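You operate a simulated robot arm through the tools that you are given. There is no shell and no other tool. Be economical: measure what you need, move in short steps, check, and stop when the job is done.

The job below is to be done with a simulated robot arm. You get a single attempt, and the scene is never put back.

JOB
Tip the jar's sugar into the sugar pot and put its lid on.
Fine: put the jar back. Set down upright: sugar jar.

The check looks at the end state, three seconds after you hand in, the way a careful person would. Anything else that was tipped, shoved, dropped, spilled or broken makes it a failure. Lids that push on must go on centred and level and be pressed home; caps that screw on are set level and turned clockwise until they are tight.

ROBOT AND FRAMES
A 6-joint arm with a two-finger parallel gripper, fixed in place. Base frame: the origin is at the foot of the arm, x ahead of it, y to its left, z up; the work surface is at about z = 75. Lengths are in cm, angles in degrees, forces in N, time in s.
With the tool pointing down near the work surface it reaches from about 26 to 68 cm from the base axis. Its first joint turns from -66.0 to 66.0 degrees. Payload 2.9 kg.
The tool frame sits at the grasp point between the pads (the TCP): z along the fingers, y along the line on which they close. The tips reach 3 cm beyond it. Largest opening 11 cm; finger width 2, thickness 1; the body of the gripper, 4.8 by 11.2 cm, starts 5.5 cm behind the TCP.
Orientation is told as [roll, pitch, yaw] about the base's x, y, z axes, in that order, counted from this pose: with the fingers straight down and closing along the base's y, the tool's x points along the base's -x, its y along +y and its z along -z.

CONTROLS
- The arm moves only by the tool play_rows. Its argument "moves" is one flat list of numbers, 7 for each row, row after row: the shift along the tool's x, y, z in cm, then the turn, a rotation vector about the tool's x, y, z in degrees, then the opening, from 0 (shut) to 1 (fully open). In form: [tx, ty, tz, rx, ry, rz, gripper, tx, ty, tz, rx, ry, rz, gripper, ...]. A call has 1 to 12 rows; each row shifts and turns the commanded pose from where the row before left it, along the tool's axes as they then stand. Rows are played at 5 a second. More than 5 cm and 8.6 degrees between two rows, or a gripper value outside its range, and nothing of the call is played. A pose out of reach is approached as far as the arm can. The call stops where the force on the tool passes 40 N (or 10 N more than at its start, if that is more) or the arm is blocked; 0.2 s more then pass. The fingers move at their own pace (about 10.8 cm/s each) and stop on an object; they squeeze with about 31 N. The grip force told is the motor's: it shows also when the fingers shut on nothing. Time passes only in rows, and 0.2 s behind the last, so rows that do not move let the fingers close. It gives the time, the measured TCP pose, the force on the tool (base axes), the opening and the grip force at its end, in the units of the frame above (readings bear some noise), with the torque about the TCP (base axes, N m) and any sound that the robot's microphone picked up, and new pictures: "views" is both (left out), scene, wrist or none.
- Cameras (640 x 400 px; columns grow to the right, rows downward): "scene" is fixed at [9.5, 46.08, 137.68]; the picture's right is [-0.44, -0.90, 0.00], its down [-0.56, 0.27, -0.78] and it looks along [0.70, -0.34, -0.63] (base axes); focal length 345 px, centre (320, 200). "wrist" rides on the gripper at [7.2, 1.7, -10.3] in the tool frame; the picture's right is [-0.23, 0.97, 0.00], its down [-0.76, -0.18, -0.62] and it looks along [-0.61, -0.14, 0.78] (tool axes); focal length 222 px, centre (320, 200). There is no depth. A picture from a camera that has moved, and an enlarged one, comes with that camera's place and axes in the base frame and with its lens.
- inspect(camera, box): a new picture of the part [left, top, right, bottom] of that camera's present view, enlarged. It takes no simulated time.
- finish_job(): hands the job in; it is judged then, once.

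Work in short steps. Places have to be worked out from the pictures, the camera data and where the tool is seen: move nearer, look again, correct. Check each grasp and each placing, and mend what went wrong. You have 120 turns and 200 pictures in all, those below and enlarged ones among them. Open the gripper and draw the arm clear of the work before you hand the job in, unless the task says otherwise; then end with one line.

The tools are called after "Request:" as name(argument=value, ...) on one line, values as JSON. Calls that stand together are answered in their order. play_rows: Moves the arm, as the interface text tells. Its arguments: {"type":"object","properties":{"moves":{"type":"array"},"views":{"type":"string","enum":["both","scene","wrist","none"]}},"required":["moves"]} The other tools are called the same way: inspect (camera, box) takes an enlarged picture of a part of a camera's view; finish_job () hands the job in.

At the start:

```text
time: 0.0
tcp_pos: [49.26, 11.2, 112.87]
tcp_rot: [0.0, 0.1, 0.0]
ft_force: [-0.7, 1.4, 0.4]
torque: [-0.01, -0.02, -0.01]
opening: 11.01
gripper_force: 0.0
```

scene: 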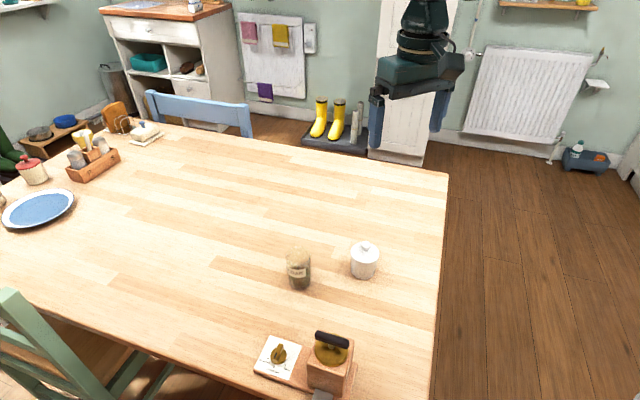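
wrist: 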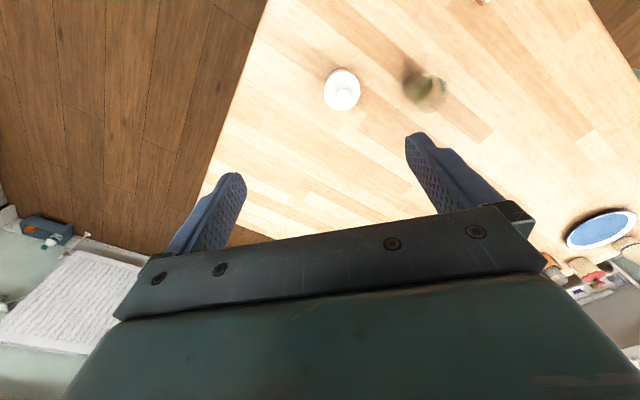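

The jar (labelled sugar) stands near pixel (299,270), with the white pot to its right. I'll enlarge both views first.

Request:
inspect(camera="scene", box=[250, 220, 410, 320])

Request:
inspect(camera="wrist", box=[280, 40, 480, 165])

```text
4.00 times, centred on (330, 270) of scene
camera zoom: at [9.5, 46.08, 137.68], right [-0.44, -0.9, 0.0], down [-0.56, 0.27, -0.78], along [0.7, -0.34, -0.63], focal length 1379 px, centre (280, -80)
```

zoom: 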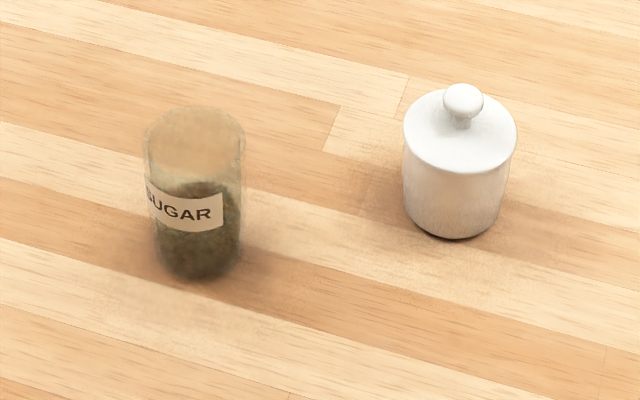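

```text
3.20 times, centred on (380, 102) of wrist
camera zoom: at [42.03, 12.96, 123.25], right [0.23, 0.97, 0.0], down [0.76, -0.18, 0.62], along [0.61, -0.14, -0.78], focal length 711 px, centre (128, 512)
```

zoom: 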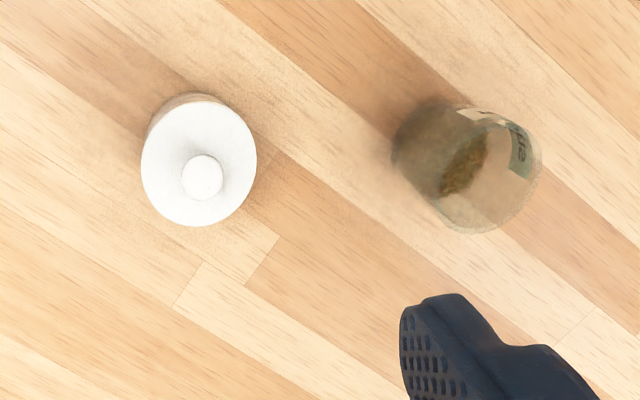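

The jar is open: rim about (55.3, 28.7, 84), diameter about 5.4. The pot is at about (51.7, 14.6), lid top about z 82, with a knob, so the lid comes off first. I'll come nearer above the pot.

Request:
play_rows(moves=[-0.6, 0.85, 4, 0, 0, 0, 0.5, -0.6, 0.85, 4, 0, 0, 0, 0.5, -0.6, 0.85, 4, 0, 0, 0, 0.5, -0.6, 0.85, 3, 0, 0, 0, 0.5, 0, 0, 0, 0, 0, 0, 0.5])

```text
time: 1.2
tcp_pos: [51.64, 14.88, 98.03]
tcp_rot: [0.0, 0.1, 0.1]
ft_force: [0.0, -0.3, -0.4]
torque: [0.03, 0.05, 0.01]
opening: 5.5
gripper_force: 0.1
camera wrist: at [44.44, 16.51, 108.45], right [0.23, 0.97, 0.0], down [0.76, -0.18, 0.62], along [0.61, -0.14, -0.78], focal length 222 px, centre (320, 200)
```

scene: 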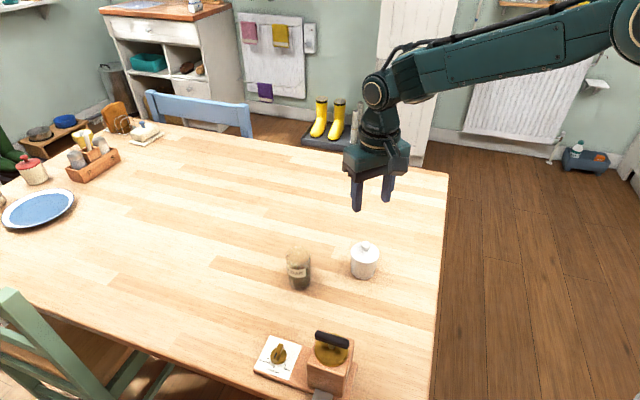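
wrist: 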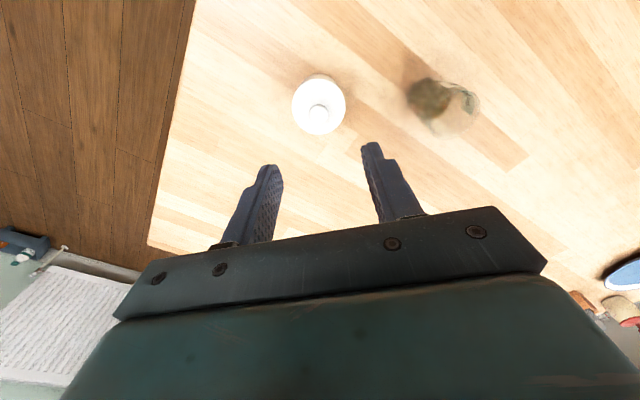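

Knob estimated at (51.7, 14.65), ball centre z about 83.4. I'm descending to just above it to look.

Request:
play_rows(moves=[0, -0.12, 4, 0, 0, 0, 0.5, 0, -0.1, 4, 0, 0, 0, 0.5, 0, 0, 1.5, 0, 0, 0, 0.5, 0, 0, 0, 0, 0, 0, 0.5])

Request:
inspect(camera="scene", box=[290, 190, 450, 290])

```text
time: 2.2
tcp_pos: [51.83, 14.32, 88.4]
tcp_rot: [0.0, 0.0, 0.0]
ft_force: [-0.2, 0.1, -0.2]
torque: [-0.03, 0.0, 0.03]
opening: 5.5
gripper_force: 0.0
camera wrist: at [44.52, 16.02, 98.86], right [0.23, 0.97, 0.0], down [0.76, -0.18, 0.62], along [0.61, -0.14, -0.78], focal length 222 px, centre (320, 200)
```

scene: 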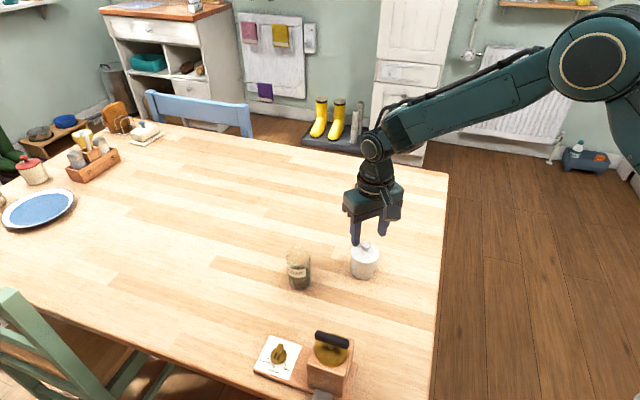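
wrist: 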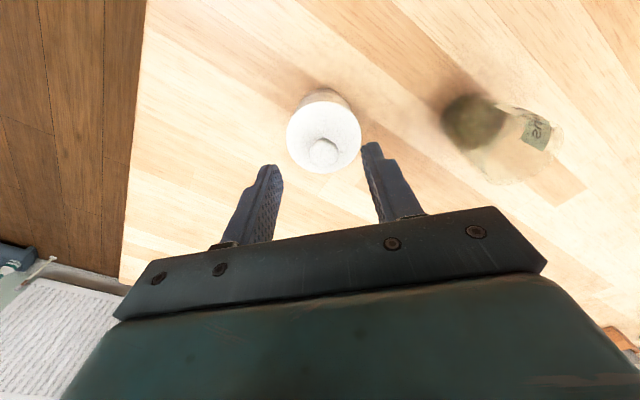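

```text
4.00 times, centred on (370, 240) of scene
camera zoom: at [9.5, 46.08, 137.68], right [-0.44, -0.9, 0.0], down [-0.56, 0.27, -0.78], along [0.7, -0.34, -0.63], focal length 1379 px, centre (120, 40)
```

zoom: 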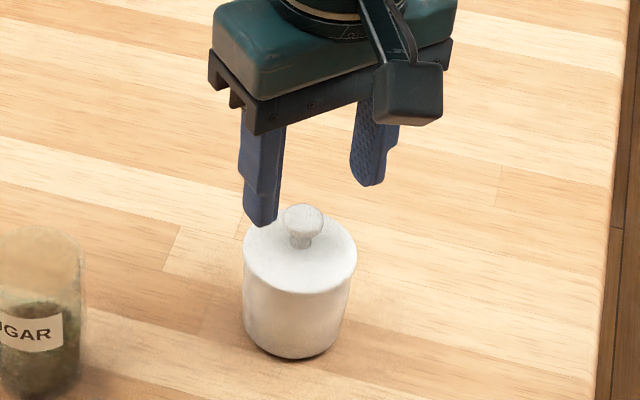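

The knob sits about 0.25 cm to +y of the TCP. I'll correct, descend to z about 85.1 and close on the knob.

Request:
play_rows(moves=[-0.1, 0.25, 1.0, 0, 0, 0, 0.5, 0, 0, 1.2, 0, 0, 0, 0.5, 0, 0, 1.1, 0, 0, 0, 0.5, 0, 0, 0, 0, 0, 0, 0.5], views="wrist")

Request:
inspect(camera="scene", box=[310, 200, 430, 275])

```text
time: 3.2
tcp_pos: [51.74, 14.64, 85.21]
tcp_rot: [0.0, -0.1, 0.0]
ft_force: [0.0, -0.5, 0.9]
torque: [0.03, 0.02, -0.02]
opening: 5.5
gripper_force: 0.0
camera wrist: at [44.53, 16.35, 95.54], right [0.23, 0.97, 0.0], down [0.76, -0.18, 0.62], along [0.61, -0.14, -0.78], focal length 222 px, centre (320, 200)
```

wrist: 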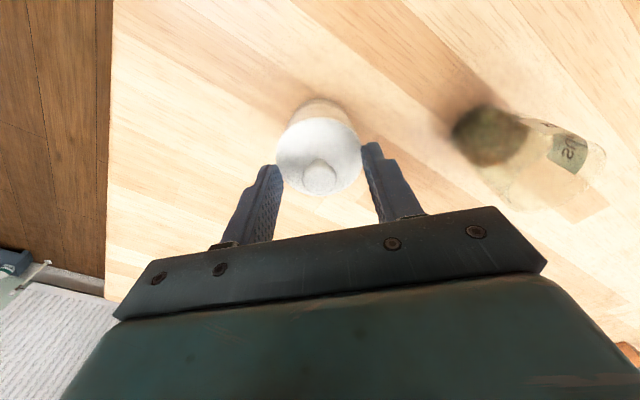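

```text
5.33 times, centred on (370, 238) of scene
camera zoom: at [9.5, 46.08, 137.68], right [-0.44, -0.9, 0.0], down [-0.56, 0.27, -0.78], along [0.7, -0.34, -0.63], focal length 1839 px, centre (53, 0)
```

zoom: 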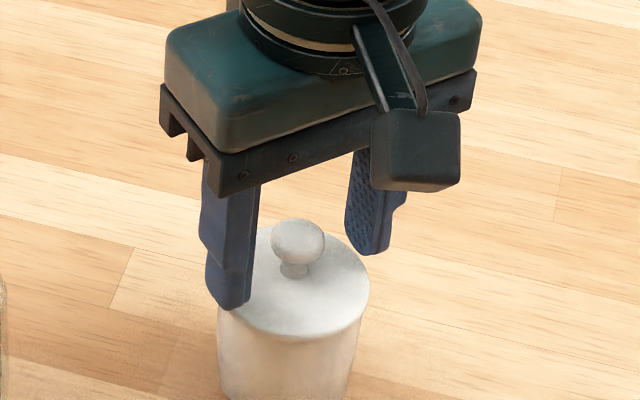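

Aligned, with the tips just above the lid surface on either side of the knob. Nudging +x 0.2 and closing.

Request:
play_rows(moves=[-0.2, 0, 0, 0, 0, 0, 0.5, 0, 0, 0, 0, 0, 0, 0.1, 0, 0, 0, 0, 0, 0, 0.1, 0, 0, 0, 0, 0, 0, 0.1, 0, 0, 0, 0, 0, 0, 0.1], views="wrist")

Request:
inspect(camera="scene", box=[310, 200, 430, 275])

```text
time: 4.4
tcp_pos: [52.01, 14.57, 85.15]
tcp_rot: [0.0, -0.1, -0.1]
ft_force: [-0.3, 0.5, 0.7]
torque: [-0.01, 0.01, -0.01]
opening: 2.04
gripper_force: 30.4
heard: snap
camera wrist: at [44.73, 16.38, 95.49], right [0.23, 0.97, 0.0], down [0.76, -0.18, 0.62], along [0.61, -0.14, -0.78], focal length 222 px, centre (320, 200)
```

wrist: 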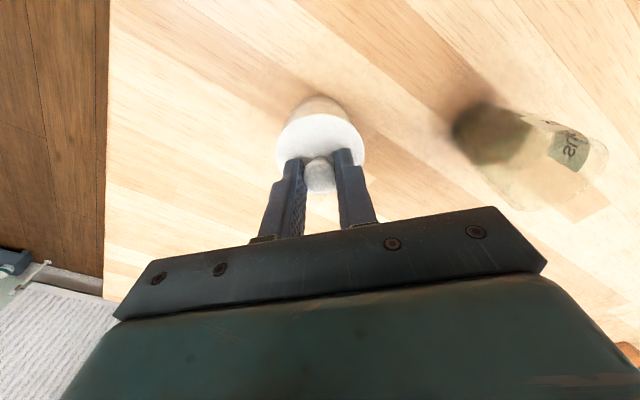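

```text
5.33 times, centred on (370, 238) of scene
camera zoom: at [9.5, 46.08, 137.68], right [-0.44, -0.9, 0.0], down [-0.56, 0.27, -0.78], along [0.7, -0.34, -0.63], focal length 1839 px, centre (53, 0)
```

zoom: 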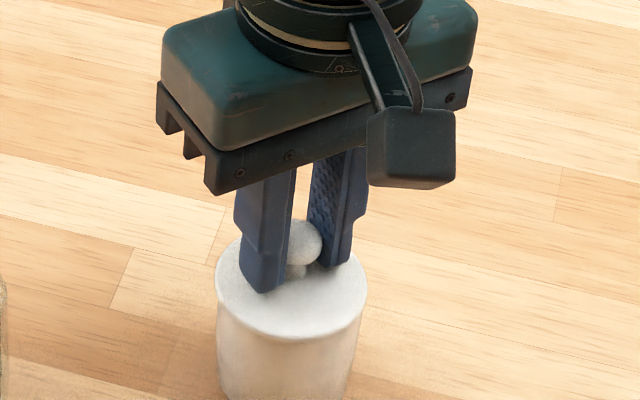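

Gripped the knob (2.04 cm), with a snap heard; the lid looks level. I'll lift a little, slowly.

Request:
play_rows(moves=[0, 0, -0.5, 0, 0, 0, 0.1, 0, 0, -0.5, 0, 0, 0, 0.1, 0, 0, -1, 0, 0, 0, 0.1, 0, 0, 0, 0, 0, 0, 0.1], views="wrist")

Request:
inspect(camera="scene", box=[310, 200, 430, 275])

```text
time: 5.4
tcp_pos: [52.13, 14.64, 87.17]
tcp_rot: [0.0, 0.0, 0.1]
ft_force: [0.1, 0.2, -0.9]
torque: [-0.02, 0.0, -0.01]
opening: 2.0
gripper_force: 31.2
camera wrist: at [44.79, 16.35, 97.47], right [0.23, 0.97, 0.0], down [0.76, -0.18, 0.62], along [0.61, -0.14, -0.78], focal length 222 px, centre (320, 200)
```

wrist: 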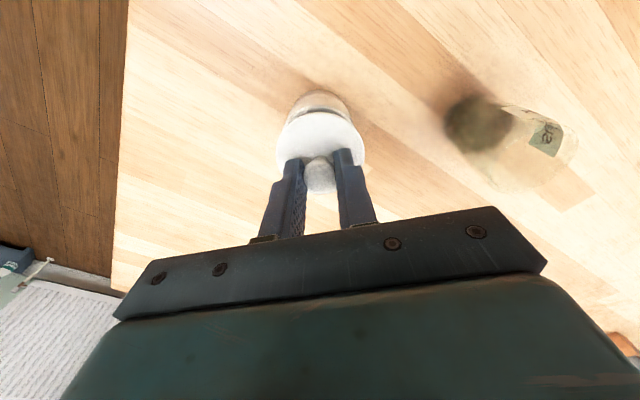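

```text
5.33 times, centred on (370, 238) of scene
camera zoom: at [9.5, 46.08, 137.68], right [-0.44, -0.9, 0.0], down [-0.56, 0.27, -0.78], along [0.7, -0.34, -0.63], focal length 1839 px, centre (53, 0)
```

zoom: 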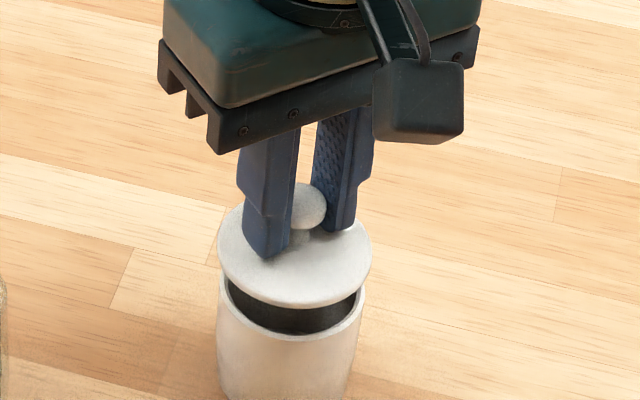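

Lid is off and level. I'll lift more and carry it towards x 40, y 12 (clear table), then check its underside.

Request:
play_rows(moves=[0, 0, -3, 0, 0, 0, 0.1, 0, 0, -2, 0, 0, 0, 0.1, 3, -0.6, 0, 0, 0, 0, 0.1, 3, -0.7, 0, 0, 0, 0, 0.1, 3, -0.7, 0, 0, 0, 0, 0.1, 3, -0.6, 0, 0, 0, 0, 0.1, 0, 0, 0, 0, 0, 0, 0.1])

Request:
inspect(camera="scene", box=[300, 200, 460, 300])

```text
time: 7.0
tcp_pos: [39.78, 11.93, 92.01]
tcp_rot: [0.0, 0.0, 0.0]
ft_force: [0.0, -0.2, -1.4]
torque: [0.0, 0.03, -0.01]
opening: 2.02
gripper_force: 30.8
camera wrist: at [32.57, 13.78, 102.4], right [0.23, 0.97, 0.0], down [0.76, -0.18, 0.62], along [0.61, -0.14, -0.78], focal length 222 px, centre (320, 200)
```

scene: 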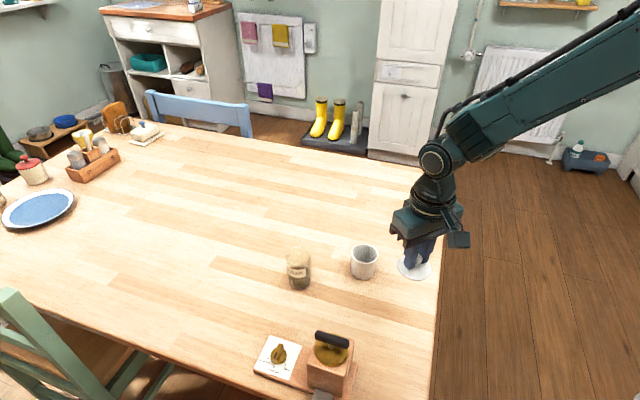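
wrist: 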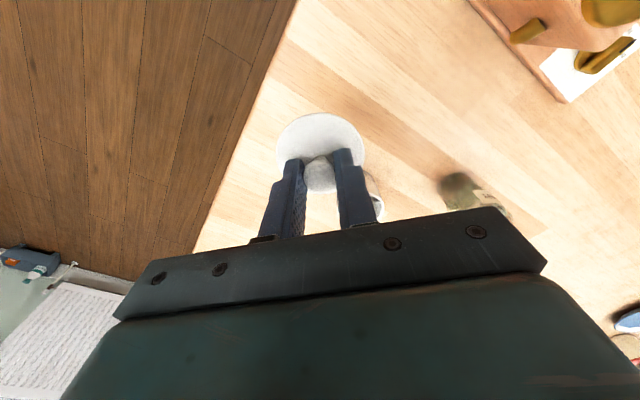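

```text
4.00 times, centred on (380, 250) of scene
camera zoom: at [9.5, 46.08, 137.68], right [-0.44, -0.9, 0.0], down [-0.56, 0.27, -0.78], along [0.7, -0.34, -0.63], focal length 1379 px, centre (80, 0)
```

zoom: 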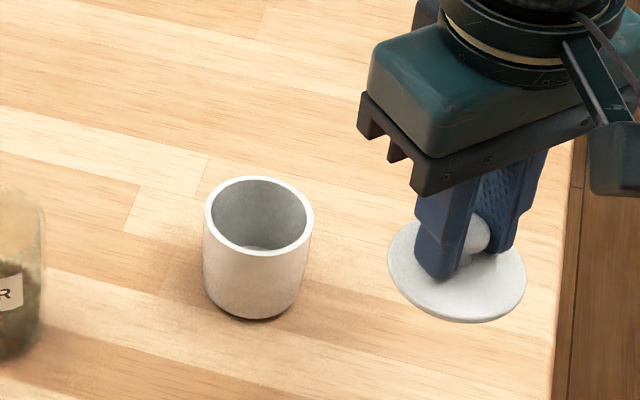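

Pot is open, empty looking, inner diameter about 5 cm. Lowering the lid to near the table.

Request:
play_rows(moves=[0, 0, 4, 0, 0, 0, 0.1, 0, 0, 4, 0, 0, 0, 0.1, 0, 0, 2.3, 0, 0, 0, 0.1, 0, 0, 0, 0, 0, 0, 0.1], views="none")

Request:
inspect(camera="scene", box=[350, 230, 470, 305])

```text
time: 8.0
tcp_pos: [39.92, 12.12, 81.76]
tcp_rot: [0.0, 0.0, 0.1]
ft_force: [0.3, 0.4, -1.7]
torque: [0.02, 0.03, -0.04]
opening: 2.0
gripper_force: 31.3
```

```text
5.33 times, centred on (410, 268) of scene
camera zoom: at [9.5, 46.08, 137.68], right [-0.44, -0.9, 0.0], down [-0.56, 0.27, -0.78], along [0.7, -0.34, -0.63], focal length 1839 px, centre (-160, -160)
```

zoom: 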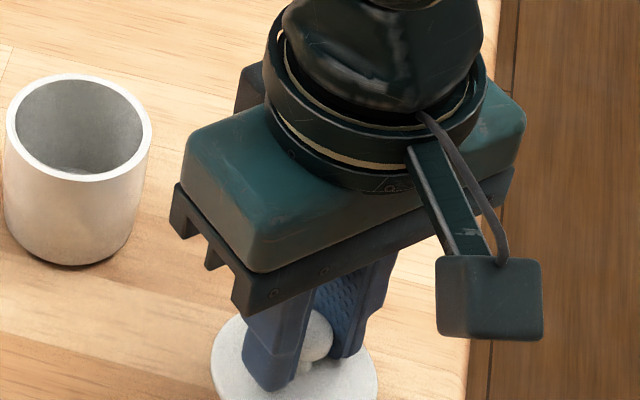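

Lowering in fine steps until contact.

Request:
play_rows(moves=[0, 0, 0.25, 0, 0, 0, 0.1, 0, 0, 0.25, 0, 0, 0, 0.1, 0, 0, 0.25, 0, 0, 0, 0.1, 0, 0, 0.25, 0, 0, 0, 0.1, 0, 0, 0, 0, 0, 0, 0.1], views="none")

Request:
inspect(camera="scene", box=[350, 250, 470, 325])

```text
time: 9.2
tcp_pos: [39.99, 12.17, 80.77]
tcp_rot: [0.0, 0.0, 0.1]
ft_force: [-0.1, -0.2, -1.3]
torque: [0.04, 0.02, -0.01]
opening: 1.99
gripper_force: 31.2
```

```text
5.33 times, centred on (410, 288) of scene
camera zoom: at [9.5, 46.08, 137.68], right [-0.44, -0.9, 0.0], down [-0.56, 0.27, -0.78], along [0.7, -0.34, -0.63], focal length 1839 px, centre (-160, -267)
```

zoom: 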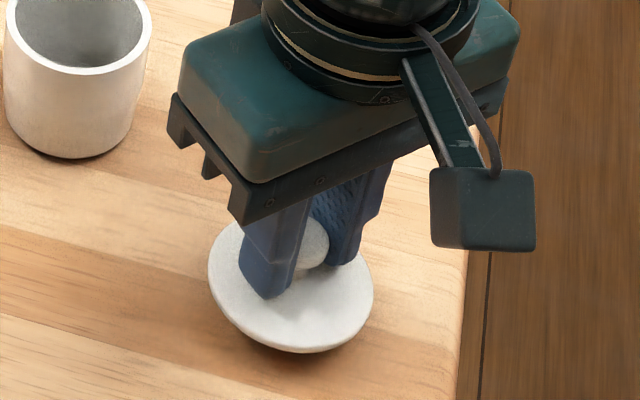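

Request:
play_rows(moves=[0, 0, 0.2, 0, 0, 0, 0.1, 0, 0, 0.2, 0, 0, 0, 0.1, 0, 0, 0.2, 0, 0, 0, 0.1, 0, 0, 0, 0, 0, 0, 0.1], views="none")

Request:
inspect(camera="scene", box=[350, 250, 470, 325])

```text
time: 10.2
tcp_pos: [39.99, 12.05, 80.25]
tcp_rot: [0.0, 0.0, 0.0]
ft_force: [0.6, -0.7, -0.5]
torque: [0.01, 0.03, -0.01]
opening: 2.01
gripper_force: 30.9
```

```text
5.33 times, centred on (410, 288) of scene
camera zoom: at [9.5, 46.08, 137.68], right [-0.44, -0.9, 0.0], down [-0.56, 0.27, -0.78], along [0.7, -0.34, -0.63], focal length 1839 px, centre (-160, -267)
```

zoom: 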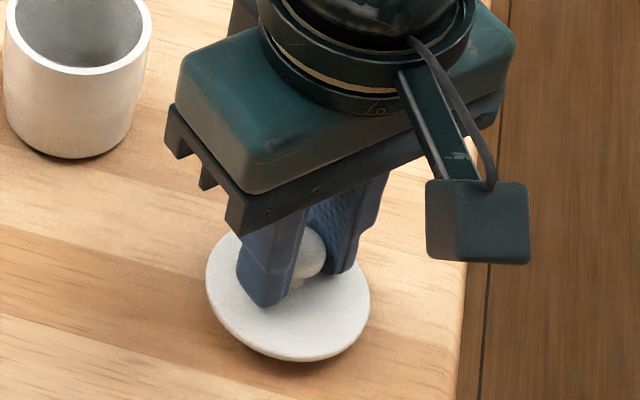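

No contact yet (force still about the lid's weight); I'll continue down in fine steps.

Request:
play_rows(moves=[0, 0, 0.15, 0, 0, 0, 0.1, 0, 0, 0.15, 0, 0, 0, 0.1, 0, 0, 0.15, 0, 0, 0, 0.1, 0, 0, 0, 0, 0, 0, 0.1], views="none")

Request:
inspect(camera="scene", box=[350, 250, 470, 325])

```text
time: 11.2
tcp_pos: [40.04, 12.05, 79.72]
tcp_rot: [0.0, 0.0, 0.0]
ft_force: [0.1, -0.4, -0.4]
torque: [-0.01, 0.02, -0.03]
opening: 2.02
gripper_force: 31.2
```

```text
5.33 times, centred on (410, 288) of scene
camera zoom: at [9.5, 46.08, 137.68], right [-0.44, -0.9, 0.0], down [-0.56, 0.27, -0.78], along [0.7, -0.34, -0.63], focal length 1839 px, centre (-160, -267)
```

zoom: 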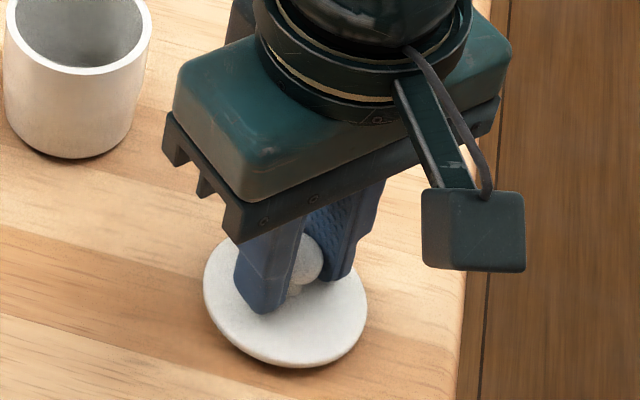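

Request:
play_rows(moves=[0, 0, 0.1, 0, 0, 0, 0.1, 0, 0, 0.1, 0, 0, 0, 0.1, 0, 0, 0.1, 0, 0, 0, 0.1, 0, 0, 0, 0, 0, 0, 0.1], views="none")

Request:
inspect(camera="scene", box=[350, 250, 470, 325])

```text
time: 12.2
tcp_pos: [40.07, 12.23, 79.46]
tcp_rot: [0.0, -0.2, 0.0]
ft_force: [-6.0, -3.3, 31.7]
torque: [-0.07, 0.13, 0.0]
opening: 2.03
gripper_force: 31.2
```

```text
5.33 times, centred on (410, 288) of scene
camera zoom: at [9.45, 46.06, 137.69], right [-0.44, -0.9, 0.0], down [-0.56, 0.27, -0.78], along [0.7, -0.34, -0.63], focal length 1839 px, centre (-160, -267)
```

zoom: 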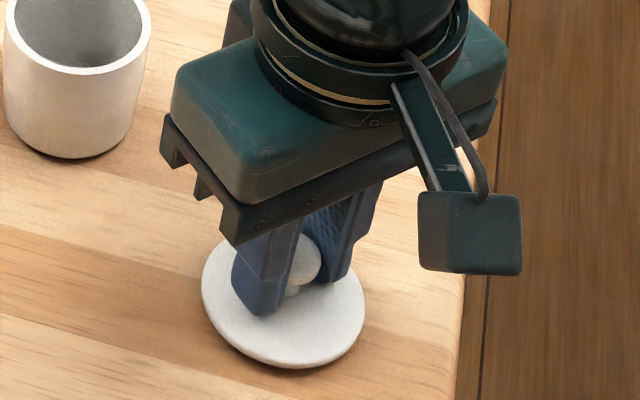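

Contact at 79.5 (32 N). I'll ease up slightly, open, and rise.

Request:
play_rows(moves=[0, 0, -0.2, 0, 0, 0, 0.1, 0, 0, 0, 0, 0, 0, 0.4, 0, 0, 0, 0, 0, 0, 0.4, 0, 0, 0, 0, 0, 0, 0.4, 0, 0, -1.5, 0, 0, 0, 0.4, 0, 0, -4, 0, 0, 0, 0.4, 0, 0, -4.5, 0, 0, 0, 0.4, 0, 0, -4.5, 0, 0, 0, 0.4, 0, 0, 0, 0, 0, 0, 0.4])

Request:
inspect(camera="scene", box=[270, 230, 430, 330])

```text
time: 14.2
tcp_pos: [40.06, 12.08, 94.32]
tcp_rot: [0.0, 0.0, -0.1]
ft_force: [-0.5, 0.7, -0.2]
torque: [0.02, 0.01, 0.01]
opening: 4.38
gripper_force: 0.0
camera wrist: at [32.81, 13.82, 104.65], right [0.23, 0.97, 0.0], down [0.76, -0.18, 0.62], along [0.61, -0.14, -0.78], focal length 222 px, centre (320, 200)
```

scene: 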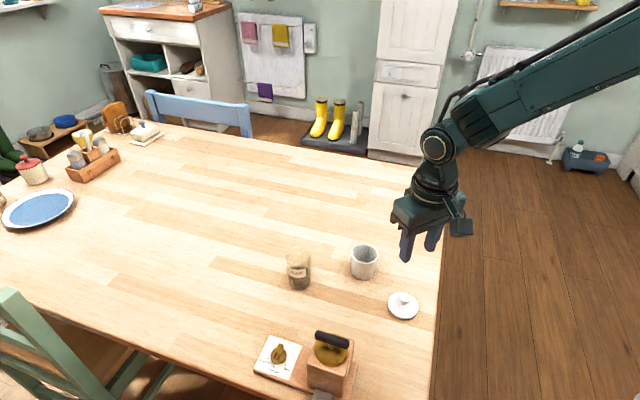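
wrist: 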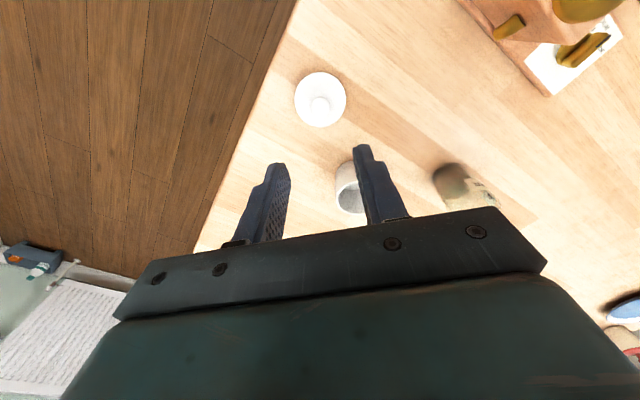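

```text
4.00 times, centred on (350, 280) of scene
camera zoom: at [9.5, 46.08, 137.68], right [-0.44, -0.9, 0.0], down [-0.56, 0.27, -0.78], along [0.7, -0.34, -0.63], focal length 1379 px, centre (200, -120)
```

zoom: 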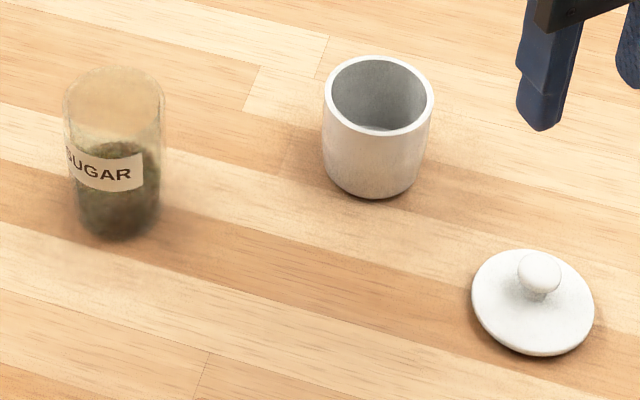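

Lid is set down. The jar needs a near-horizontal side grip so I can roll it to pour, so I'll approach tilted 65° and yawed 27° (radially), clear of the block at (36,32). First I move and yaw at height.

Request:
play_rows(moves=[-2.5, 4, -1.3, 0, 0, 0, 1, -2.5, 4, -1.3, 0, 0, 0, 1, 0, 0, 0, 0, 0, -6.75, 1, 0, 0, 0, 0, 0, -6.75, 1, 0, 0, 0, 0, 0, -6.75, 1, 0, 0, 0, 0, 0, -6.75, 1, 0, 0, 0, 0, -8, 0, 1, 0, 0, 0, 0, -8, 0, 1, 0, 0, 0, 0, -8, 0, 1, 0, 0, 0, 0, -8, 0, 1, 0, 0, 0, 0, 0, 0, 1])

```text
time: 16.6
tcp_pos: [44.92, 20.1, 96.76]
tcp_rot: [-0.1, -32.1, 27.0]
ft_force: [-0.4, 0.4, -0.2]
torque: [0.04, -0.01, 0.01]
opening: 11.0
gripper_force: 0.0
camera wrist: at [33.77, 16.3, 101.7], right [-0.27, 0.96, 0.12], down [0.36, -0.02, 0.93], along [0.89, 0.3, -0.34], focal length 222 px, centre (320, 200)
```

scene: 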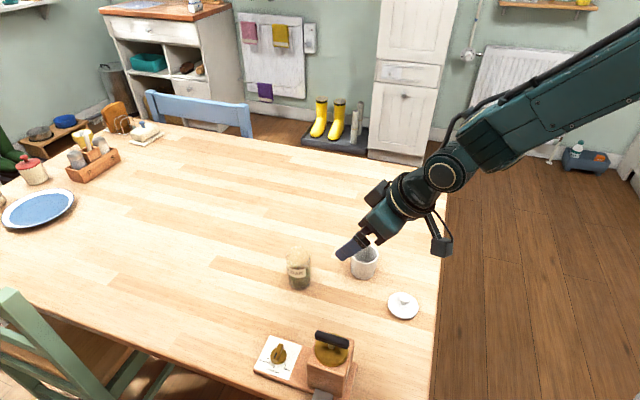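
wrist: 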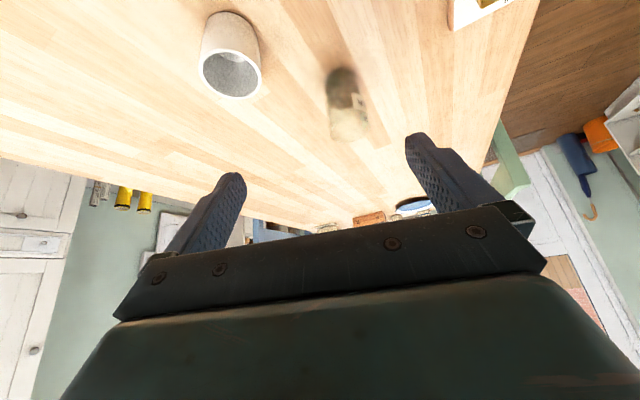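

Tilt works. Completing the tilt to 65°.

Request:
play_rows(moves=[0, 0, 0, 0, -8.2, 0, 1, 0, 0, 0, 0, -8.2, 0, 1, 0, 0, 0, 0, -8.2, 0, 1, 0, 0, 0, 0, -8.2, 0, 1, 0, 0, 0, 0, 0, 0, 1])

```text
time: 17.8
tcp_pos: [44.96, 20.01, 96.75]
tcp_rot: [0.0, -64.8, 26.9]
ft_force: [0.2, -0.3, 0.3]
torque: [-0.05, 0.03, -0.01]
opening: 11.0
gripper_force: 0.1
camera wrist: at [33.1, 15.96, 94.57], right [-0.36, 0.91, 0.21], down [-0.13, -0.27, 0.95], along [0.92, 0.31, 0.22], focal length 222 px, centre (320, 200)
```

scene: 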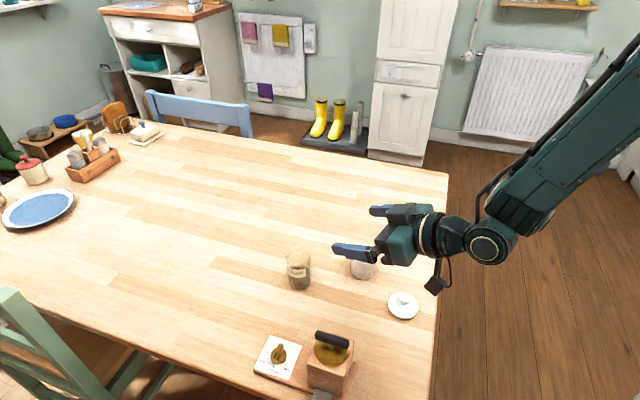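
wrist: 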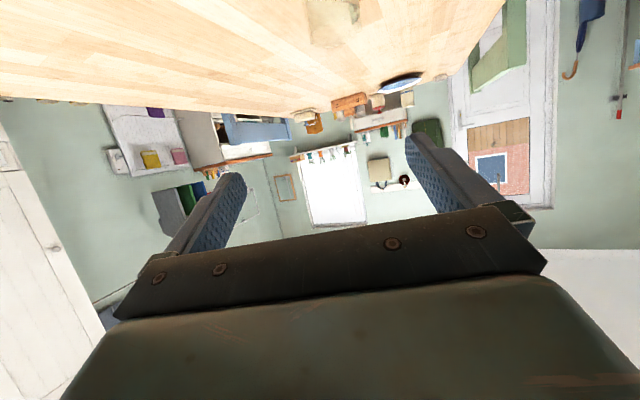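

Before taking the jar I'll dry-run the pouring roll here (roll about the horizontal approach axis) to know the joints allow it.

Request:
play_rows(moves=[0, 0, 0, -3.5, 0, 7.5, 1, 0, 0, 0, -3.5, 0, 7.5, 1, 0, 0, 0, -3.5, 0, 7.5, 1, 0, 0, 0, -3.5, 0, 7.5, 1, 0, 0, 0, -3.5, 0, 7.5, 1, 0, 0, 0, -3.5, 0, 7.5, 1, 0, 0, 0, -3.5, 0, 7.5, 1, 0, 0, 0, -3.5, 0, 7.5, 1, 0, 0, 0, -3.5, 0, 7.5, 1, 0, 0, 0, -3.5, 0, 7.5, 1, 0, 0, 0, -3.5, 0, 7.5, 1, 0, 0, 0, -3.5, 0, 7.5, 1], views="none")

Request:
play_rows(moves=[0, 0, 0, -3.5, 0, 7.5, 1, 0, 0, 0, -3.5, 0, 7.5, 1, 0, 0, 0, -3.5, 0, 7.5, 1, 0, 0, 0, -3.5, 0, 7.5, 1, 0, 0, 0, 0, 0, 0, 1, 0, 0, 0, 0, 0, 0, 1], views="scene")

```text
time: 20.4
tcp_pos: [52.42, 22.49, 101.34]
tcp_rot: [93.0, 8.6, -37.8]
ft_force: [0.9, -0.2, 0.4]
torque: [0.0, -0.03, -0.01]
opening: 10.99
gripper_force: 0.1
out of reach, approached as far as the arm can: row 9, 10, 11, 12
```

```text
time: 21.8
tcp_pos: [59.19, 25.98, 105.19]
tcp_rot: [110.7, 38.0, -31.0]
ft_force: [0.1, 0.5, -0.1]
torque: [0.0, 0.01, 0.0]
opening: 11.0
gripper_force: 0.1
out of reach, approached as far as the arm can: row 1, 2, 3, 4
```

scene: 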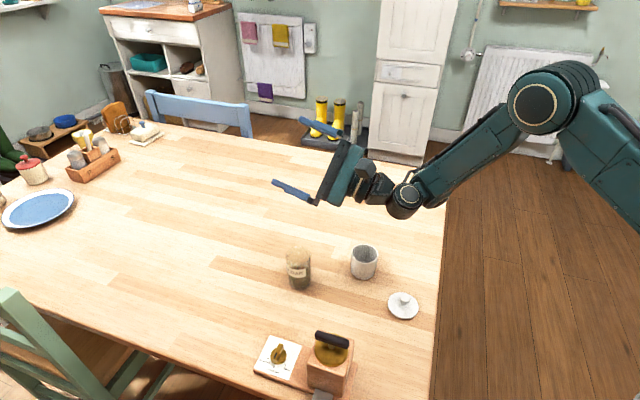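

The roll goes out of reach past about 70° here, probably because the wrist is too near the base or a wrist limit is hit. I'll reverse it and test differently.

Request:
play_rows(moves=[0, 0, 0, 3.5, 0, -7.5, 1, 0, 0, 0, 3.5, 0, -7.5, 1, 0, 0, 0, 3.5, 0, -7.5, 1, 0, 0, 0, 3.5, 0, -7.5, 1, 0, 0, 0, 3.5, 0, -7.5, 1, 0, 0, 0, 3.5, 0, -7.5, 1, 0, 0, 0, 3.5, 0, -7.5, 1, 0, 0, 0, 3.5, 0, -7.5, 1, 0, 0, 0, 3.5, 0, -7.5, 1, 0, 0, 0, 3.5, 0, -7.5, 1, 0, 0, 0, 3.5, 0, -7.5, 1, 0, 0, 0, 3.5, 0, -7.5, 1], views="none")

Request:
play_rows(moves=[0, 0, 0, 3.5, 0, -7.5, 1, 0, 0, 0, 3.5, 0, -7.5, 1, 0, 0, 0, 3.5, 0, -7.5, 1, 0, 0, 0, 3.5, 0, -7.5, 1, 0, 0, 0, 0, 0, 0, 1, 0, 0, 0, 0, 0, 0, 1], views="none")

```text
time: 24.4
tcp_pos: [59.14, 25.95, 105.01]
tcp_rot: [56.6, -49.1, -22.3]
ft_force: [-0.3, 0.0, 0.8]
torque: [-0.01, 0.05, -0.01]
opening: 11.03
gripper_force: 0.0
```

```text
time: 25.8
tcp_pos: [59.12, 25.8, 105.1]
tcp_rot: [-0.1, -64.9, 27.1]
ft_force: [0.5, 0.4, 0.2]
torque: [-0.02, 0.0, 0.01]
opening: 11.01
gripper_force: 0.0
```

The full roll works further out (radius about 64), so it's a reach matter. I'll test it at the actual pour location, high above the pot.

Request:
play_rows(moves=[3.86, -1.1, -1.17, 0, 0, 0, 1, 3.86, -1.1, -1.17, 0, 0, 0, 1, 3.86, -1.1, -1.17, 0, 0, 0, 1, 3.0, -1.1, -1.17, 0, 0, 0, 1, 0, 0, 0, 0, 0, 0, 1], views="none")

Request:
play_rows(moves=[0, 0, 0, -3.5, 0, 7.5, 1, 0, 0, 0, -3.5, 0, 7.5, 1, 0, 0, 0, -3.5, 0, 7.5, 1, 0, 0, 0, -3.5, 0, 7.5, 1, 0, 0, 0, -3.5, 0, 7.5, 1, 0, 0, 0, -3.5, 0, 7.5, 1, 0, 0, 0, -3.5, 0, 7.5, 1, 0, 0, 0, -3.5, 0, 7.5, 1, 0, 0, 0, -3.5, 0, 7.5, 1, 0, 0, 0, -3.5, 0, 7.5, 1, 0, 0, 0, -3.5, 0, 7.5, 1, 0, 0, 0, -3.5, 0, 7.5, 1], views="scene")

```text
time: 27.0
tcp_pos: [51.92, 17.22, 93.8]
tcp_rot: [0.0, -64.7, 27.0]
ft_force: [-0.3, -0.5, 0.1]
torque: [-0.03, 0.02, -0.01]
opening: 11.01
gripper_force: 0.0
```

```text
time: 29.6
tcp_pos: [56.55, 18.62, 95.66]
tcp_rot: [92.9, 8.6, -37.9]
ft_force: [-1.1, 0.1, 0.1]
torque: [-0.04, 0.01, 0.02]
opening: 11.0
gripper_force: 0.0
out of reach, approached as far as the arm can: row 11, 12
```

scene: 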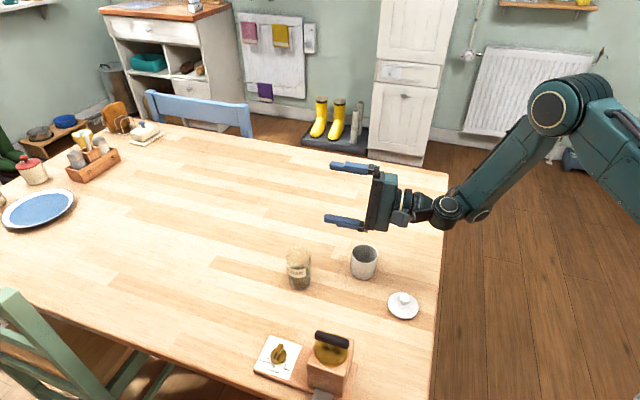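

Near the pot the tool must keep pointing downward-forward, so pouring should be a pure roll about the tool axis (a 150-165° roll gives 122-128° of jar tilt). Reversing, then testing that.

Request:
play_rows(moves=[0, 0, 0, 3.5, 0, -7.5, 1, 0, 0, 0, 3.5, 0, -7.5, 1, 0, 0, 0, 3.5, 0, -7.5, 1, 0, 0, 0, 3.5, 0, -7.5, 1, 0, 0, 0, 3.5, 0, -7.5, 1, 0, 0, 0, 3.5, 0, -7.5, 1, 0, 0, 0, 3.5, 0, -7.5, 1, 0, 0, 0, 3.5, 0, -7.5, 1, 0, 0, 0, 3.5, 0, -7.5, 1, 0, 0, 0, 3.5, 0, -7.5, 1, 0, 0, 0, 3.5, 0, -7.5, 1, 0, 0, 0, 3.5, 0, -7.5, 1], views="none")

Request:
play_rows(moves=[2, -0.1, -2.4, 0, 0, 0, 1, 2.0, 0, -2.4, 0, 0, 8.3, 1, 0, 0, 0, 0, 0, 8.3, 1, 0, 0, 0, 0, 0, 8.3, 1, 0, 0, 0, 0, 0, 8.3, 1, 0, 0, 0, 0, 0, 8.3, 1, 0, 0, 0, 0, 0, 8.3, 1, 0, 0, 0, 0, 0, 8.3, 1, 0, 0, 0, 0, 0, 8.3, 1, 0, 0, 0, 0, 0, 8.3, 1, 0, 0, 0, 0, 0, 8.3, 1, 0, 0, 0, 0, 0, 8.3, 1], views="none")

Request:
play_rows(moves=[0, 0, 0, 0, 0, 8.3, 1, 0, 0, 0, 0, 0, 8.3, 1, 0, 0, 0, 0, 0, 8.3, 1, 0, 0, 0, 0, 0, 8.3, 1, 0, 0, 0, 0, 0, 8.3, 1, 0, 0, 0, 0, 0, 8.3, 1, 0, 0, 0, 0, 0, 8.3, 1, 0, 0, 0, 0, 0, 8.3, 1, 0, 0, 0, 0, 0, 8.3, 1], views="scene")

```text
time: 32.2
tcp_pos: [56.45, 18.63, 95.65]
tcp_rot: [-0.3, -64.8, 27.4]
ft_force: [0.0, -0.2, 0.3]
torque: [-0.03, -0.01, 0.01]
opening: 11.01
gripper_force: 0.1
```

```text
time: 34.8
tcp_pos: [51.16, 15.97, 94.17]
tcp_rot: [64.8, 1.3, -63.6]
ft_force: [-0.8, 0.0, 0.6]
torque: [0.0, 0.02, 0.02]
opening: 11.01
gripper_force: 0.0
```

```text
time: 36.8
tcp_pos: [51.12, 15.78, 94.11]
tcp_rot: [27.1, 61.5, -122.9]
ft_force: [-0.3, 0.2, -0.6]
torque: [-0.02, 0.01, 0.02]
opening: 11.01
gripper_force: 0.0
```

scene: 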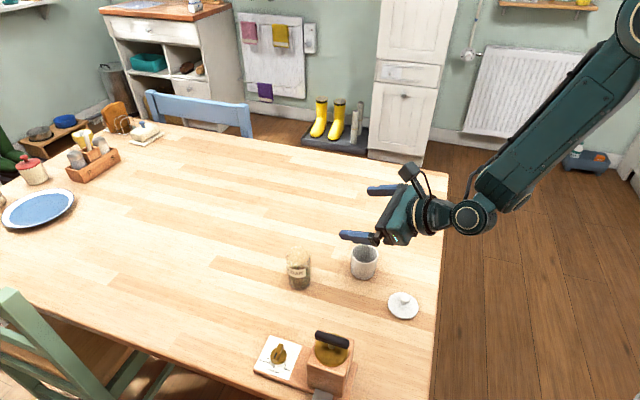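

The roll to 166° works at the pot. I'll complete it to 180° (camera on top, better clearance and view), then move to the pre-grasp behind the jar.

Request:
play_rows(moves=[0, 0, 0, 0, 0, 7, 1, 0, 0, 0, 0, 0, 7, 1, -2.1, -2.5, 1.05, 0, 0, 0, 1, -2.1, -2.5, 1.05, 0, 0, 0, 1, -2.1, -2.5, 1.05, 0, 0, 0, 1, -2.1, -2.5, 1.05, 0, 0, 0, 1, 0, 0, 0, 0, 0, 0, 1])

```text
time: 38.4
tcp_pos: [47.17, 23.4, 84.65]
tcp_rot: [-0.4, 65.0, -152.8]
ft_force: [0.4, -0.5, 0.2]
torque: [0.01, 0.02, 0.01]
opening: 10.98
gripper_force: 0.1
out of reach, approached as far as the arm can: row 6
camera wrist: at [42.45, 18.99, 95.71], right [0.37, -0.91, -0.21], down [-0.87, -0.25, -0.42], along [0.33, 0.34, -0.88], focal length 222 px, centre (320, 200)
```

scene: 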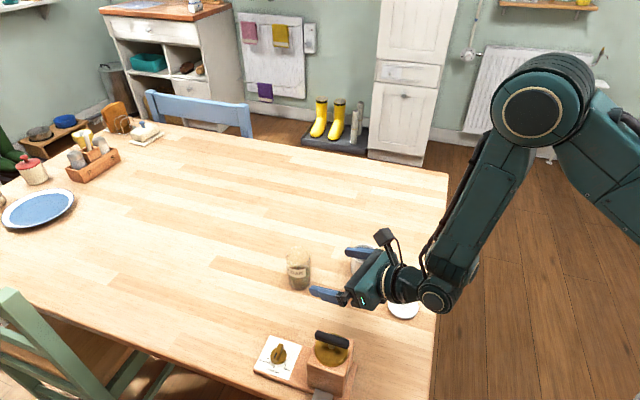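
wrist: 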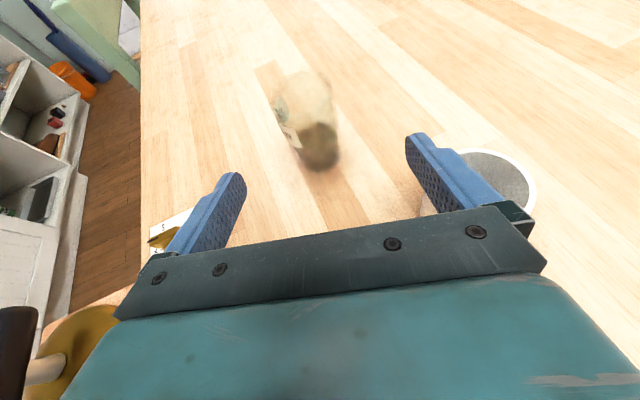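

In the tool frame the jar axis lies about 10.4 cm ahead and 0.8 cm to the -y_tool side. I'll correct laterally and advance 5 cm, then look.

Request:
play_rows(moves=[0, -0.8, 1.5, 0, 0, 0, 1, 0, 0, 1.8, 0, 0, 0, 1, 0, 0, 1.7, 0, 0, 0, 1, 0, 0, 0, 0, 0, 0, 1])

Request:
inspect(camera="wrist", box=[200, 60, 440, 210])

Request:
inspect(camera="scene", box=[260, 220, 420, 320])

```text
time: 39.4
tcp_pos: [51.39, 24.65, 82.51]
tcp_rot: [-0.3, 64.9, -152.8]
ft_force: [0.8, -0.2, -0.3]
torque: [-0.01, 0.01, -0.02]
opening: 10.97
gripper_force: 0.1
out of reach, approached as far as the arm can: row 1, 3
camera wrist: at [46.61, 20.3, 93.43], right [0.36, -0.91, -0.21], down [-0.87, -0.25, -0.42], along [0.33, 0.34, -0.88], focal length 222 px, centre (320, 200)
```

scene: 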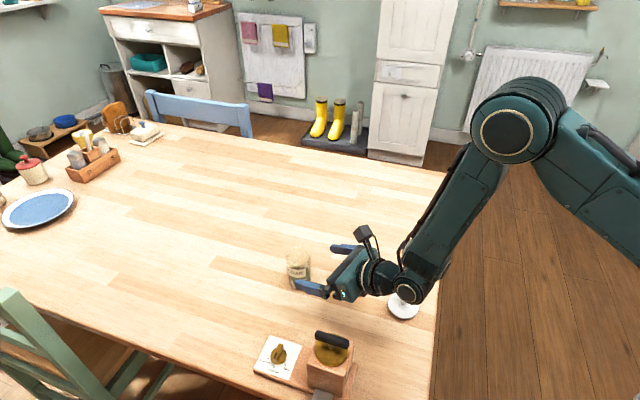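
wrist: 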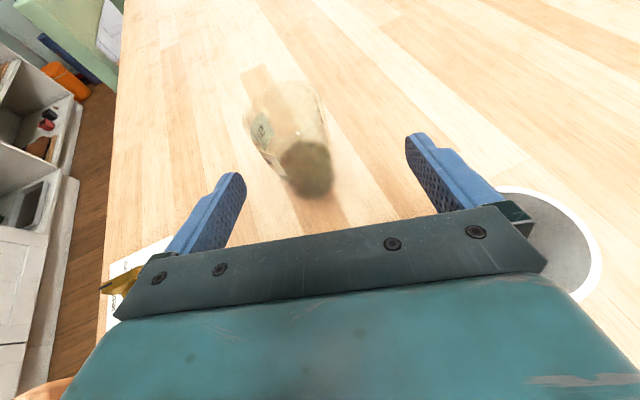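

```text
2.67 times, centred on (320, 135) of wrist
camera zoom: at [46.61, 20.3, 93.43], right [0.36, -0.91, -0.21], down [-0.87, -0.25, -0.42], along [0.33, 0.34, -0.88], focal length 592 px, centre (320, 373)
```

zoom: 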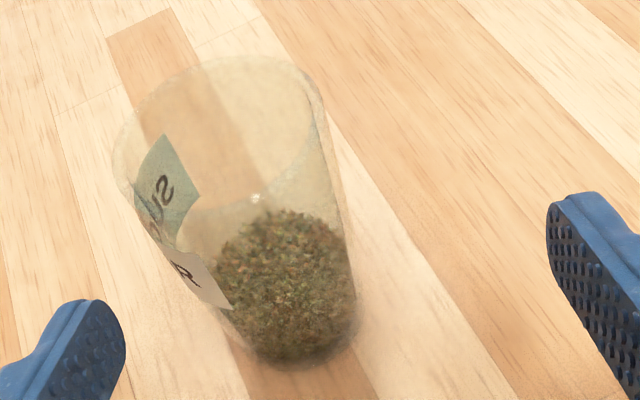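

```text
4.00 times, centred on (340, 270) of scene
camera zoom: at [9.5, 46.08, 137.68], right [-0.44, -0.9, 0.0], down [-0.56, 0.27, -0.78], along [0.7, -0.34, -0.63], focal length 1379 px, centre (240, -80)
```

zoom: 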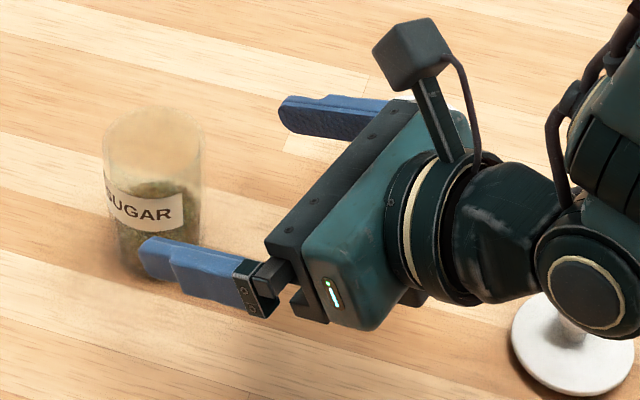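

The arm sits at a joint limit (rows out of reach) when its azimuth nears the tool's yaw. I'll yaw 12° more about the vertical to free it, shift laterally, and check.

Request:
play_rows(moves=[0, 0, 0, 5.44, 0, -2.54, 1, 0, 0, 0, 5.44, 0, -2.54, 1, 0.6, -1.0, 0, 0, 0, 0, 1, 0, 0, 1.5, 0, 0, 0, 1, 0, 0, 0, 0, 0, 0, 1], views="wrist")

Request:
inspect(camera="wrist", box=[200, 80, 440, 230])

```text
time: 40.6
tcp_pos: [51.93, 26.55, 82.32]
tcp_rot: [-0.1, 64.8, -141.1]
ft_force: [-0.9, 0.9, 0.4]
torque: [0.02, 0.03, -0.03]
opening: 10.99
gripper_force: 0.0
camera wrist: at [48.12, 21.31, 93.33], right [0.54, -0.82, -0.21], down [-0.8, -0.42, -0.42], along [0.26, 0.39, -0.88], focal length 222 px, centre (320, 200)
```

wrist: 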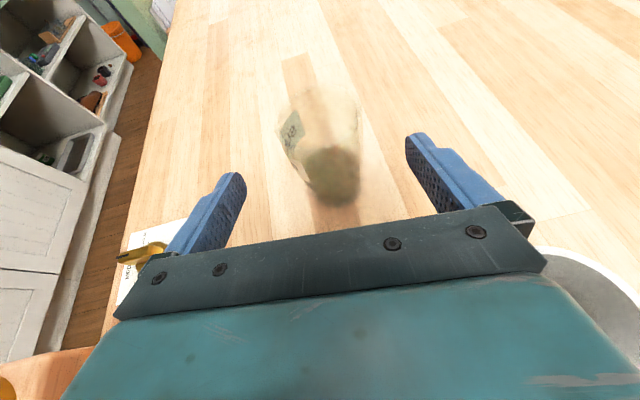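

```text
2.67 times, centred on (320, 155) of wrist
camera zoom: at [48.12, 21.31, 93.33], right [0.54, -0.82, -0.21], down [-0.8, -0.42, -0.42], along [0.26, 0.39, -0.88], focal length 592 px, centre (320, 320)
```

zoom: 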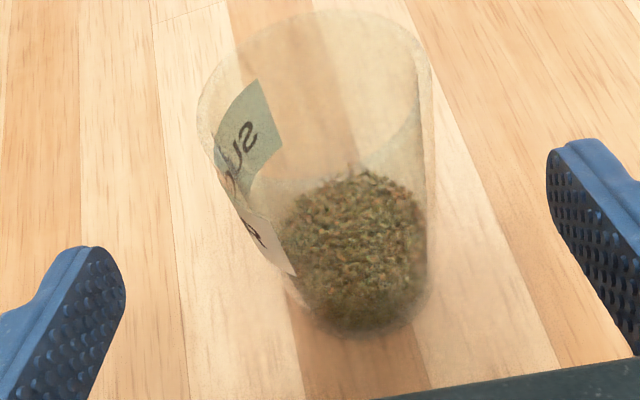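

Reach is free now. Jar axis about (55.4, 28.85): 0.4 cm lateral and 4.6 cm ahead of the TCP. Advancing.

Request:
play_rows(moves=[0, 0.4, 1.2, 0, 0, 0, 1, 0, 0, 1.2, 0, 0, 0, 1, 0, 0, 1.1, 0, 0, 0, 1, 0, 0, 1.1, 0, 0, 0, 1, 0, 0, 0, 0, 0, 0, 1], views="wrist")

Request:
inspect(camera="scene", box=[240, 220, 400, 320])

```text
time: 41.8
tcp_pos: [55.57, 28.83, 80.34]
tcp_rot: [0.0, 64.8, -141.1]
ft_force: [-0.1, -0.7, -0.5]
torque: [-0.01, -0.02, 0.02]
opening: 11.01
gripper_force: 0.0
camera wrist: at [51.66, 23.62, 91.34], right [0.54, -0.82, -0.21], down [-0.8, -0.42, -0.42], along [0.26, 0.39, -0.88], focal length 222 px, centre (320, 200)
```

wrist: 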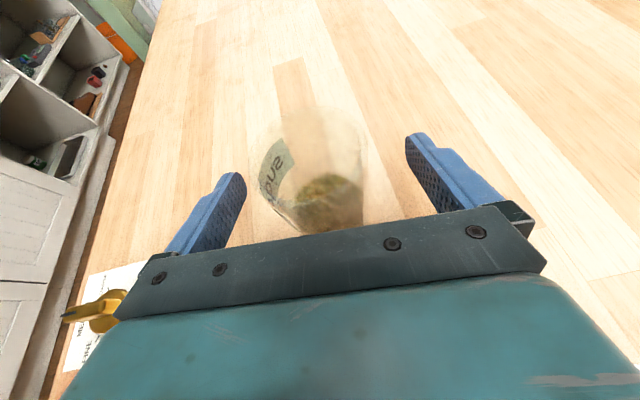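

```text
4.00 times, centred on (320, 270) of scene
camera zoom: at [9.5, 46.08, 137.68], right [-0.44, -0.9, 0.0], down [-0.56, 0.27, -0.78], along [0.7, -0.34, -0.63], focal length 1379 px, centre (320, -80)
```

zoom: 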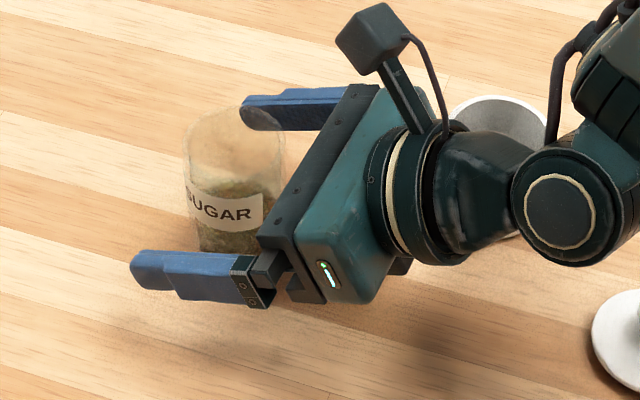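

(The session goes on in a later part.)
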